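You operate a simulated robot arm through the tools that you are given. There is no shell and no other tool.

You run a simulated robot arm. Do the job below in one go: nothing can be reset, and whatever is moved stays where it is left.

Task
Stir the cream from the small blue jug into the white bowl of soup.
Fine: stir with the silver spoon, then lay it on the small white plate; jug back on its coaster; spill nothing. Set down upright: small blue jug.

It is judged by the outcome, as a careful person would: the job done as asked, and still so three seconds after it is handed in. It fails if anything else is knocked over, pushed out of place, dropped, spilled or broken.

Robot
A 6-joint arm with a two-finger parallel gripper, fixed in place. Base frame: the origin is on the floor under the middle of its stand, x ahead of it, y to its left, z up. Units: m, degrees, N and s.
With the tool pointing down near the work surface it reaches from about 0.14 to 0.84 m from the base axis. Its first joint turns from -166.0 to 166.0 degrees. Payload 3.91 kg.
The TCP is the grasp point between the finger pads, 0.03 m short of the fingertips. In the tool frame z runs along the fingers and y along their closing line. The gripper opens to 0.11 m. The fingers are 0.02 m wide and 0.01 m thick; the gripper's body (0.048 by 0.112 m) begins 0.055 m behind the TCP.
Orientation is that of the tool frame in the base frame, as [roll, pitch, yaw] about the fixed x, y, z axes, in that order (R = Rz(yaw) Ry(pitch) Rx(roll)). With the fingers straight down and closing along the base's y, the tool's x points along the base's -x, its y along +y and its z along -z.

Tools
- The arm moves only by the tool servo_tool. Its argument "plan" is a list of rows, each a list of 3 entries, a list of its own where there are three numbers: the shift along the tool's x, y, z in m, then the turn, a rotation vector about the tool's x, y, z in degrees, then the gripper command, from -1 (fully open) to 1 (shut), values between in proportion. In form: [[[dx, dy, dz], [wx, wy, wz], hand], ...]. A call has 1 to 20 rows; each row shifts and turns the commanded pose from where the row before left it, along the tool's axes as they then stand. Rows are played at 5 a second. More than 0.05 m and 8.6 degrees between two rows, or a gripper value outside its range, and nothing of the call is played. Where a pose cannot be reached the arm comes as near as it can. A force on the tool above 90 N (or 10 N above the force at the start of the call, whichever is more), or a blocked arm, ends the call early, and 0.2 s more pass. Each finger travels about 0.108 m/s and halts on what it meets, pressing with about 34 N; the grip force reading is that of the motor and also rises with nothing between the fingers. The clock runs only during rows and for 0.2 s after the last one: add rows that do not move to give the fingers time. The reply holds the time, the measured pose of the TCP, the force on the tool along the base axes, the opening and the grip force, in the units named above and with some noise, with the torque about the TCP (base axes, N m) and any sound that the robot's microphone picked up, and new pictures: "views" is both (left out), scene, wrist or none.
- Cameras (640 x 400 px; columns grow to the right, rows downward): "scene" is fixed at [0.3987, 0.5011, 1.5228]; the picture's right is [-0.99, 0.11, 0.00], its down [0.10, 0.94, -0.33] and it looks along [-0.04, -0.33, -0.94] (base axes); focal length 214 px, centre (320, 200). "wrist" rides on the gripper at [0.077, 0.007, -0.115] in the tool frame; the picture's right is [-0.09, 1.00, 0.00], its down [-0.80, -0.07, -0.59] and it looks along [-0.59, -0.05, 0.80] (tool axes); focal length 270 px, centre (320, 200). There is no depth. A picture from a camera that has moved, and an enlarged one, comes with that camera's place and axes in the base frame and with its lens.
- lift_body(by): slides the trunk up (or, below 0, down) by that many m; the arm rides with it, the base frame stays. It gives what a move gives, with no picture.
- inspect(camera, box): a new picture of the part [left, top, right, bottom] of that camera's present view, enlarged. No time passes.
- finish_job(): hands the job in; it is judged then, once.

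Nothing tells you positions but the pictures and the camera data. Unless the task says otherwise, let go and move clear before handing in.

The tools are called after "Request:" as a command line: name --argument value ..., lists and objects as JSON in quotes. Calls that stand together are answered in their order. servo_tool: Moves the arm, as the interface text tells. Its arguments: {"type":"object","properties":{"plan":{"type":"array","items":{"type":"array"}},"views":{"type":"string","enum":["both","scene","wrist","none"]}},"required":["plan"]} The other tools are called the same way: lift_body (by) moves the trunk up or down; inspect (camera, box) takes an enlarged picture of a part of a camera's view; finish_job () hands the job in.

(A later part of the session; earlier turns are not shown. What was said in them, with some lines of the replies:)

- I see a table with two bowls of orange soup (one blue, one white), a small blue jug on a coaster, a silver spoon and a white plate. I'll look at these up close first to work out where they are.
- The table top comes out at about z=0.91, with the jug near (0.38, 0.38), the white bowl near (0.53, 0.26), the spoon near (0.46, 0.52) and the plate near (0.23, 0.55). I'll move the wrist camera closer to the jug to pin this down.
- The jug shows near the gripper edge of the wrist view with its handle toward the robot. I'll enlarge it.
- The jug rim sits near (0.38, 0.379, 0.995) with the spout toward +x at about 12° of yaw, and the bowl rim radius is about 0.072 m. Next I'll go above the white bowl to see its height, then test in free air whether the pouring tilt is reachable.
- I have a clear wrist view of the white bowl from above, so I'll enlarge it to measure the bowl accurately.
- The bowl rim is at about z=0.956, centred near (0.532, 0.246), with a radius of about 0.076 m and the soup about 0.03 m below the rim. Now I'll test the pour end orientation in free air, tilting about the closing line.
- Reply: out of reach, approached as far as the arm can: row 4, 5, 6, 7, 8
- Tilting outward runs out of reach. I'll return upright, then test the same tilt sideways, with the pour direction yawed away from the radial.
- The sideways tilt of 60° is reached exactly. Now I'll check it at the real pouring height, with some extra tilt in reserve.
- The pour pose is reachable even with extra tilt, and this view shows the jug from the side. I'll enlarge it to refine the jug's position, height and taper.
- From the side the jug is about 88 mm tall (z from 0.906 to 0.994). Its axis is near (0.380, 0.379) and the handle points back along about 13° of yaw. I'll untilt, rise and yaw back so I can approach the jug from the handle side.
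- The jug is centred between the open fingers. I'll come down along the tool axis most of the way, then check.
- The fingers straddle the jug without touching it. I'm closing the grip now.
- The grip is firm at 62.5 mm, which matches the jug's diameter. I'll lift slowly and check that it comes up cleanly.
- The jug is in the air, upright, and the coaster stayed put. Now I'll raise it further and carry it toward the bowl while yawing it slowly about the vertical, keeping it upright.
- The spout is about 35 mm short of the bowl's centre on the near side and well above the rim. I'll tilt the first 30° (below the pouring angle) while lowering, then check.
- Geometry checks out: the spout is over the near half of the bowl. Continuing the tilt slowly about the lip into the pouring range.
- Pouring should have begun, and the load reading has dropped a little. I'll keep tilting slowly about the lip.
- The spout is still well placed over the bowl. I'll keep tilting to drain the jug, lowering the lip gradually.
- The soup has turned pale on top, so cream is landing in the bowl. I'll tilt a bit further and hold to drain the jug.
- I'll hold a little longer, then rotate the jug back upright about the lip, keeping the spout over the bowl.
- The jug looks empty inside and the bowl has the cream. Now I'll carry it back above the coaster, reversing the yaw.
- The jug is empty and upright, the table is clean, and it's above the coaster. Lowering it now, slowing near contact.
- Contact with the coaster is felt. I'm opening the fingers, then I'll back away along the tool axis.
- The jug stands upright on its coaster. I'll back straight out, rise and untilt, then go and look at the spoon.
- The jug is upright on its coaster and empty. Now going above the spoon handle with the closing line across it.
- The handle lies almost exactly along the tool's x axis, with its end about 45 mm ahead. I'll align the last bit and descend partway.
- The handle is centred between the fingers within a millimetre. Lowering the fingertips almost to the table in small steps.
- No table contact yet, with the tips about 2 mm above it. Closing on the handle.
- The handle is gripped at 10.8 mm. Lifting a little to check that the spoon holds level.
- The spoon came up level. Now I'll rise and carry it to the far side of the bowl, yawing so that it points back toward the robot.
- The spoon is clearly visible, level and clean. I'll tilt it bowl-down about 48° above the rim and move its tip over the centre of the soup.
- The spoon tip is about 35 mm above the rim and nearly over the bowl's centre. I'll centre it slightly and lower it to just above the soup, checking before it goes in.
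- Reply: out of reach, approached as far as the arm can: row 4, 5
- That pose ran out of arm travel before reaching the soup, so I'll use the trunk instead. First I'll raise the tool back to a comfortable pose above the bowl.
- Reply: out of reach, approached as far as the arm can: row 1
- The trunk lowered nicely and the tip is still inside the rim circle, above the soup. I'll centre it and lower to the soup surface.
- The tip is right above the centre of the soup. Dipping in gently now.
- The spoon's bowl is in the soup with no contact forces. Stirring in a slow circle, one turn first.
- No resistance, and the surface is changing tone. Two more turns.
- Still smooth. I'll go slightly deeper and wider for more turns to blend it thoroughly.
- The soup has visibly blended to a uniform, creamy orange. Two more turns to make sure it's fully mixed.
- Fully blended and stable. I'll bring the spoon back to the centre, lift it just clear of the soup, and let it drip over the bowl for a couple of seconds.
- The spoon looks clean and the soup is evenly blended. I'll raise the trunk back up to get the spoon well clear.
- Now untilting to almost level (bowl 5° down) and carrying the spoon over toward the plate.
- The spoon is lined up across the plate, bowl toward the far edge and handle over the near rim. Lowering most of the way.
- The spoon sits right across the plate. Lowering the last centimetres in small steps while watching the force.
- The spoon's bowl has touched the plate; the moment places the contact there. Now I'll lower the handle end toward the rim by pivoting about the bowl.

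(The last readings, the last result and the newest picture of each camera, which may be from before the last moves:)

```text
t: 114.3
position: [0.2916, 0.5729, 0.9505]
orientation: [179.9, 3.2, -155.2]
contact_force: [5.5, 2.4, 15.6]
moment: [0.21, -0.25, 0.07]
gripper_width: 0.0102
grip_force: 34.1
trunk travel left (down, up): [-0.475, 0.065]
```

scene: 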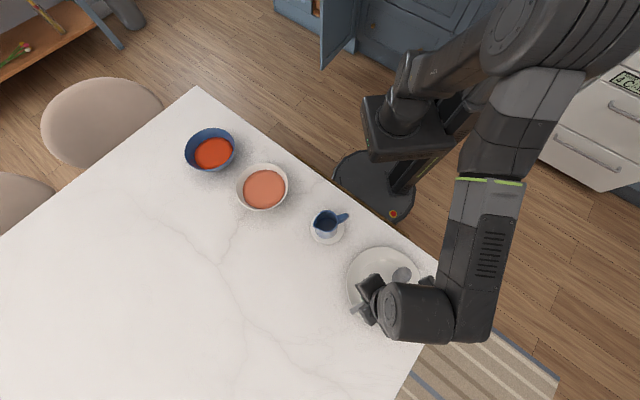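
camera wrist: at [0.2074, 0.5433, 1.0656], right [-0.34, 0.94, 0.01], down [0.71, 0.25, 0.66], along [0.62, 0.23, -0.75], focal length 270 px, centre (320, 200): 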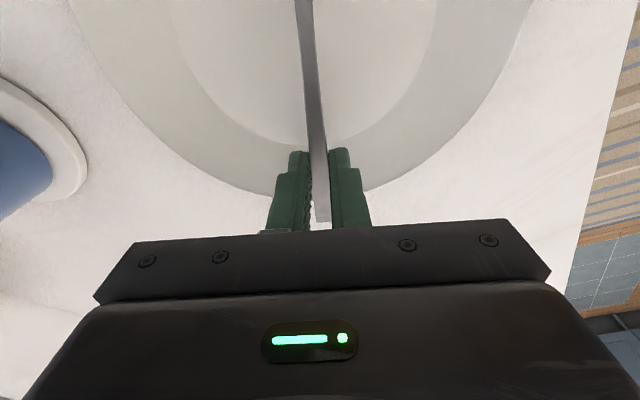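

Both ends are now bearing on the plate. I'll ease off slightly to relieve the pressure before letting go.

Request:
servo_tool --plan '[[[0, 0, -0.001], [0, 0, 0], 1], [[0, 0, 0], [0, 0, 0], 1]]' --views "both"

Request:
inspect --camera "scene" --box '[340, 235, 436, 320]'

Request:
inspect --camera "wrist" --box '[200, 0, 440, 230]'

```text
t: 114.9
position: [0.2904, 0.5729, 0.9491]
orientation: [179.9, 3.2, -155.2]
contact_force: [5.6, 3.4, 17.1]
moment: [0.03, -0.37, -0.03]
gripper_width: 0.0104
grip_force: 34.1
trunk travel left (down, up): [-0.475, 0.065]
camera wrist: at [0.2111, 0.5447, 1.0592], right [-0.34, 0.94, 0.01], down [0.73, 0.26, 0.64], along [0.6, 0.22, -0.77], focal length 270 px, centre (320, 200)
```

scene: 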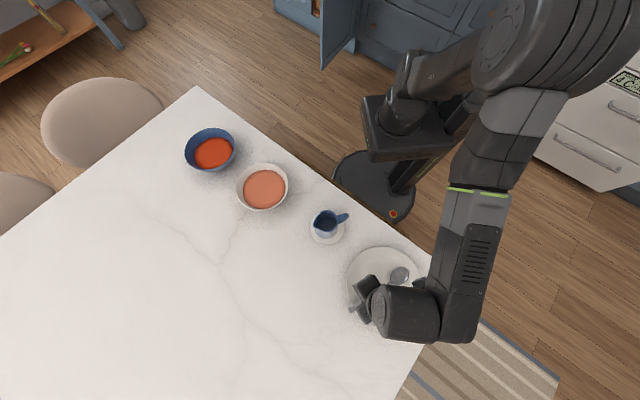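
wrist: 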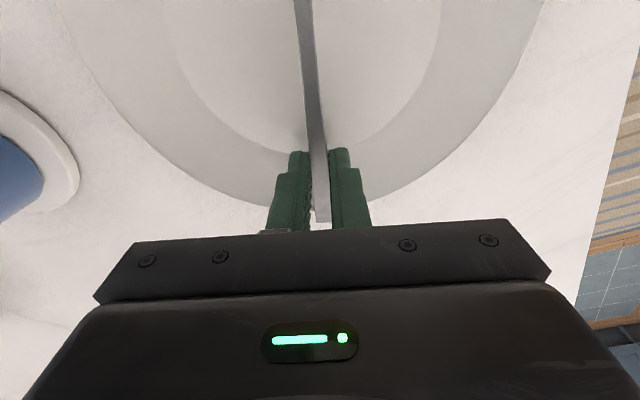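

```text
4.71 times, centred on (388, 278) of scene
camera zoom: at [0.3987, 0.5011, 1.5228], right [-0.99, 0.11, 0.0], down [0.1, 0.94, -0.33], along [-0.04, -0.33, -0.94], focal length 1009 px, centre (0, -165)
```

zoom: 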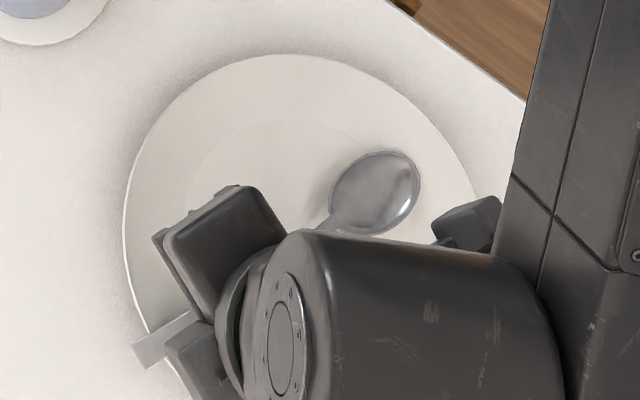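

```text
1.74 times, centred on (320, 115) of wrist
camera zoom: at [0.2111, 0.5447, 1.0592], right [-0.34, 0.94, 0.01], down [0.73, 0.26, 0.64], along [0.6, 0.22, -0.77], focal length 470 px, centre (320, 348)
```

zoom: 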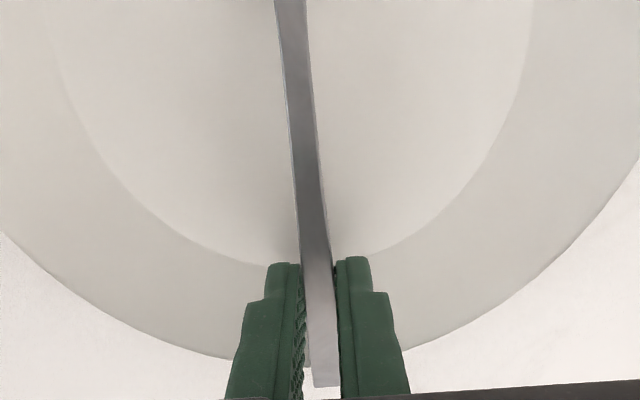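

Request:
servo_tool --plan '[[[0, 0, -0.0015], [0, 0, 0], 1], [[0, 0, 0], [0, 0, 0], 1], [[0, 0, 0], [0, 0, 0], 1]]' --views "none"

```text
t: 115.7
position: [0.2893, 0.5727, 0.9497]
orientation: [-179.9, 3.0, -155.2]
contact_force: [1.6, -0.6, 6.1]
moment: [0.04, -0.27, -0.01]
gripper_width: 0.0102
grip_force: 33.8
trunk travel left (down, up): [-0.475, 0.065]
```

The load is light now and carried on the rim. Opening the fingers gently, only part way.

Request:
servo_tool --plan '[[[0, 0, 0], [0, 0, 0], 0.75], [[0, 0, 0], [0, 0, 0], 0.6], [[0, 0, 0], [0, 0, 0], 0.4], [[0, 0, 0], [0, 0, 0], 0.3], [[0, 0, 0], [0, 0, 0], 0.3]]' --views "both"

Request:
inspect --camera "wrist" --box '[200, 0, 440, 230]'

Request:
inspect --camera "scene" --box '[340, 235, 436, 320]'

```text
t: 116.9
position: [0.2896, 0.5731, 0.9498]
orientation: [179.9, 3.1, -155.2]
contact_force: [-0.4, -0.2, 0.3]
moment: [0.01, 0.02, 0.04]
gripper_width: 0.0386
grip_force: 0.0
trunk travel left (down, up): [-0.475, 0.065]
camera wrist: at [0.2107, 0.5451, 1.0599], right [-0.34, 0.94, 0.0], down [0.73, 0.26, 0.64], along [0.6, 0.22, -0.77], focal length 270 px, centre (320, 200)
```

scene: 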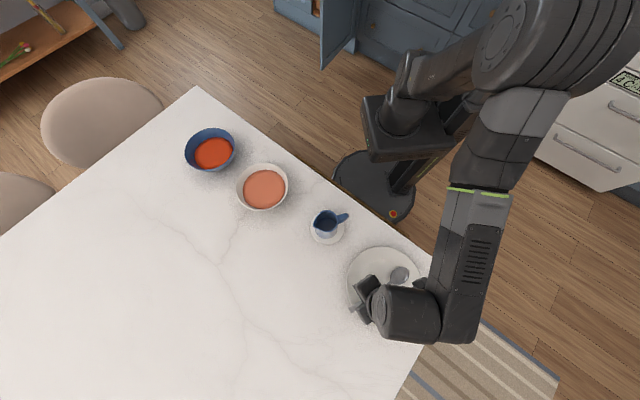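
wrist: 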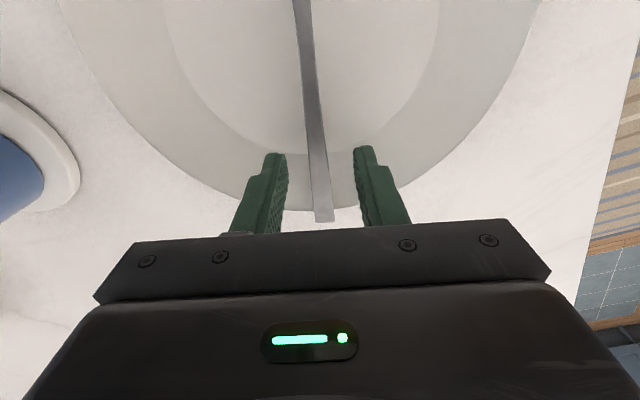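

```text
1.74 times, centred on (320, 115) of wrist
camera zoom: at [0.2107, 0.5451, 1.0599], right [-0.34, 0.94, 0.0], down [0.73, 0.26, 0.64], along [0.6, 0.22, -0.77], focal length 470 px, centre (320, 348)
```

zoom: 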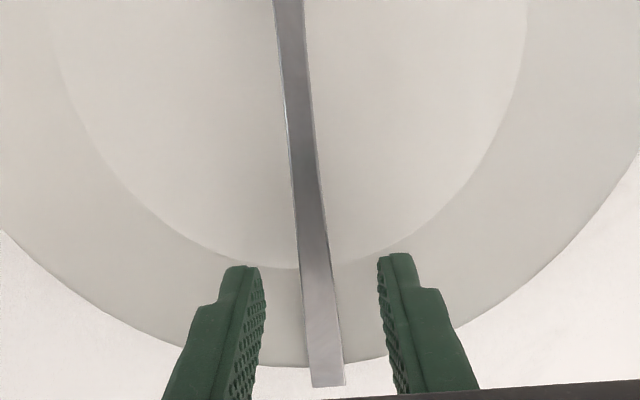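

```text
4.71 times, centred on (388, 278) of scene
camera zoom: at [0.3987, 0.5011, 1.5228], right [-0.99, 0.11, 0.0], down [0.1, 0.94, -0.33], along [-0.04, -0.33, -0.94], focal length 1009 px, centre (0, -165)
```

zoom: 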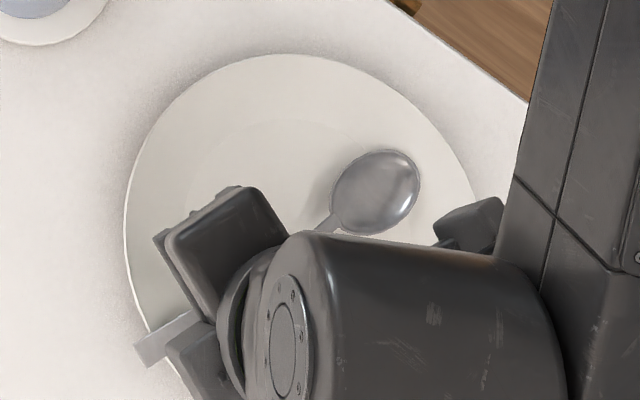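

Released; the spoon rests on the plate with the handle over the rim. Rising straight up and clear.

Request:
servo_tool --plan '[[[-0.0005, 0, -0.01], [0, 0, 0], 0.3], [[-0.0011, 0, -0.02], [0, 0, 0], 0.3], [[-0.0019, 0, -0.035], [0, 0, 0], 0.3], [[-0.0022, 0, -0.04], [0, 0, 0], 0.3], [[-0.0022, 0, -0.04], [0, 0, 0], 0.3], [[-0.0022, 0, -0.04], [0, 0, 0], 0.3], [[-0.0022, 0, -0.04], [0, 0, 0], 0.3], [[0, 0, 0], [0, 0, 0], 0.3]]' --views "both"

Request:
inspect --camera "scene" --box '[340, 235, 436, 320]'

```text
t: 118.7
position: [0.2895, 0.5739, 1.1746]
orientation: [-180.0, 3.1, -155.2]
contact_force: [-0.1, 0.6, 0.2]
moment: [-0.02, -0.03, 0.01]
gripper_width: 0.0386
grip_force: 0.0
trunk travel left (down, up): [-0.475, 0.065]
camera wrist: at [0.2097, 0.5454, 1.2846], right [-0.34, 0.94, 0.0], down [0.73, 0.26, 0.64], along [0.6, 0.22, -0.77], focal length 270 px, centre (320, 200)
```

scene: 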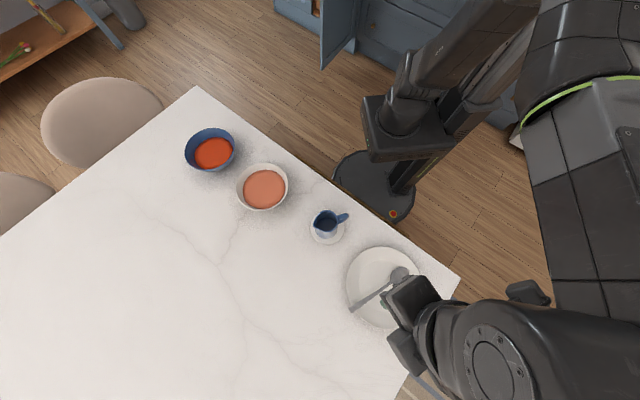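
wrist: 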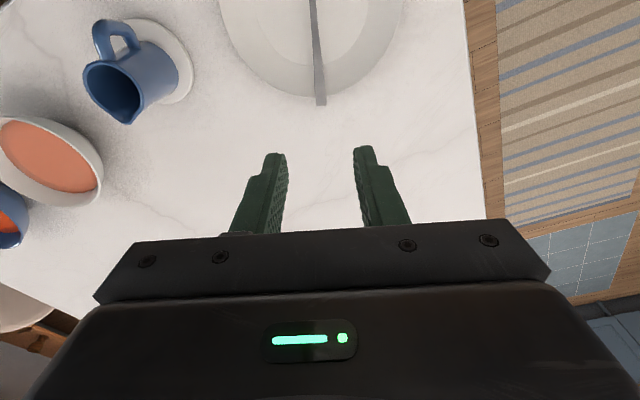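

```text
4.71 times, centred on (388, 278) of scene
camera zoom: at [0.3987, 0.5011, 1.5228], right [-0.99, 0.11, 0.0], down [0.1, 0.94, -0.33], along [-0.04, -0.33, -0.94], focal length 1009 px, centre (0, -165)
```

zoom: 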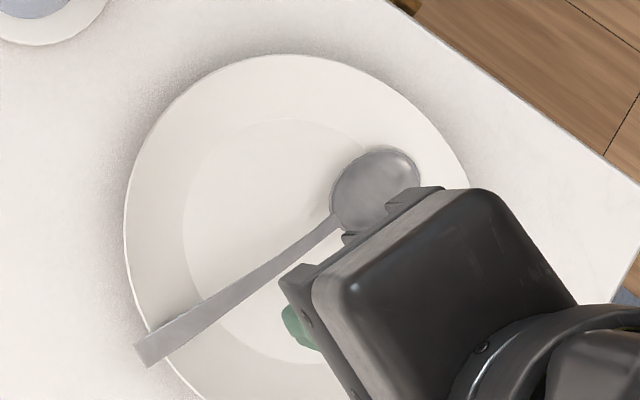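

The spoon lies across the plate. I'll retract the arm to get a clear final look at everything.

Request:
servo_tool --plan '[[[0.0219, -0.0305, -0.0131], [0, 0, 0], 0], [[0.0219, -0.0305, -0.0131], [0, 0, 0], 0], [[0.0219, -0.0305, -0.0131], [0, 0, 0], 0], [[0.0219, -0.0305, -0.0131], [0, 0, 0], 0], [[0.0219, -0.0305, -0.0131], [0, 0, 0], -0.5], [[0.0219, -0.0305, -0.0131], [0, 0, 0], -0.5], [[0.0219, -0.0305, -0.0131], [0, 0, 0], -1], [[0.0219, -0.0305, -0.0131], [0, 0, 0], -1], [[0, 0, 0], [0, 0, 0], -1]]' --views "both"

Request:
inspect --camera "scene" --box '[335, 235, 431, 325]'

Request:
inspect --camera "scene" --box '[225, 140, 369, 250]'

```text
t: 120.7
position: [0.2281, 0.2757, 1.2706]
orientation: [-180.0, 3.1, -155.2]
contact_force: [0.6, -0.6, 0.6]
moment: [-0.02, 0.01, 0.0]
gripper_width: 0.11
grip_force: 0.1
trunk travel left (down, up): [-0.475, 0.065]
camera wrist: at [0.1497, 0.2473, 1.3804], right [-0.34, 0.94, 0.0], down [0.73, 0.26, 0.64], along [0.6, 0.22, -0.77], focal length 270 px, centre (320, 200)
```

scene: 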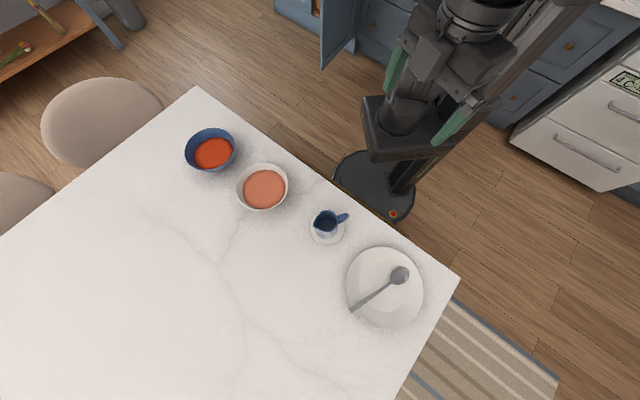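
wrist: 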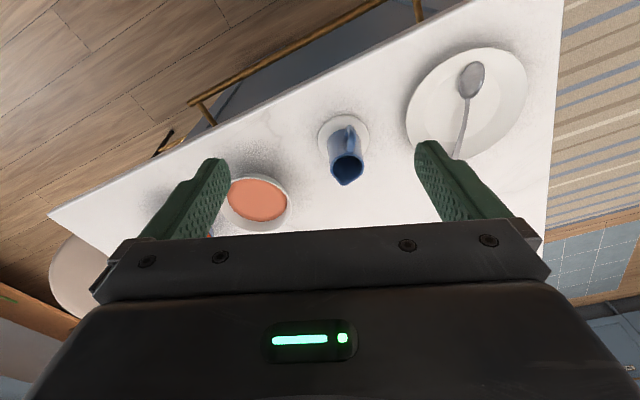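

```text
4.44 times, centred on (383, 280) of scene
camera zoom: at [0.3987, 0.5011, 1.5228], right [-0.99, 0.11, 0.0], down [0.1, 0.94, -0.33], along [-0.04, -0.33, -0.94], focal length 953 px, centre (40, -156)
```

zoom: 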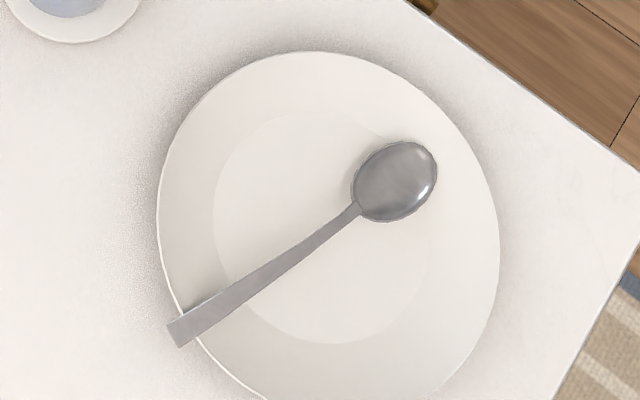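

```text
3.64 times, centred on (297, 195) of scene
camera zoom: at [0.3987, 0.5011, 1.5228], right [-0.99, 0.11, 0.0], down [0.1, 0.94, -0.33], along [-0.04, -0.33, -0.94], focal length 780 px, centre (404, 218)
```

zoom: 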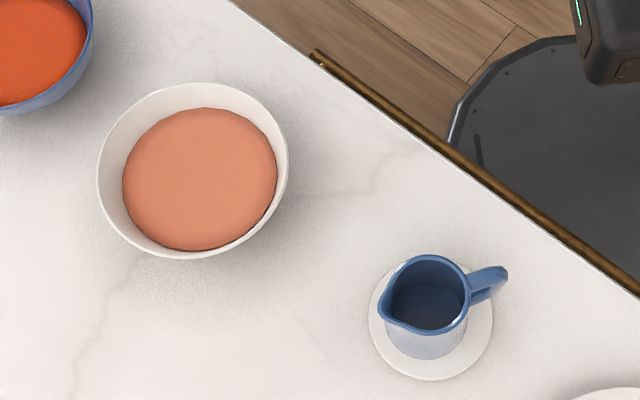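

Everything looks right:
- The white bowl's soup is evenly blended with the cream.
- The empty blue jug stands upright on its coaster.
- The spoon lies on the white plate.
- The table is clean, and the plate, blue bowl and coaster haven't moved.

The arm is clear, so I'm handing in the job.

Request:
finish_job

```text
The job is handed in.
```

I poured the cream into the white bowl of soup, stirred it in with the silver spoon until the colour was even, and handed in the job. No result came back with the hand-in.

- **Jug:** it is empty and upright on its coaster, set down slightly more centred than it was at the start.
- **Spoon:** it rests on the white plate, bowl inside and handle over the rim. The handle end sticks out about 1 cm past the edge.
- **Table:** my last look showed no spills. The blue bowl, coaster and plate are where they were.

The arm is retracted and clear of everything.
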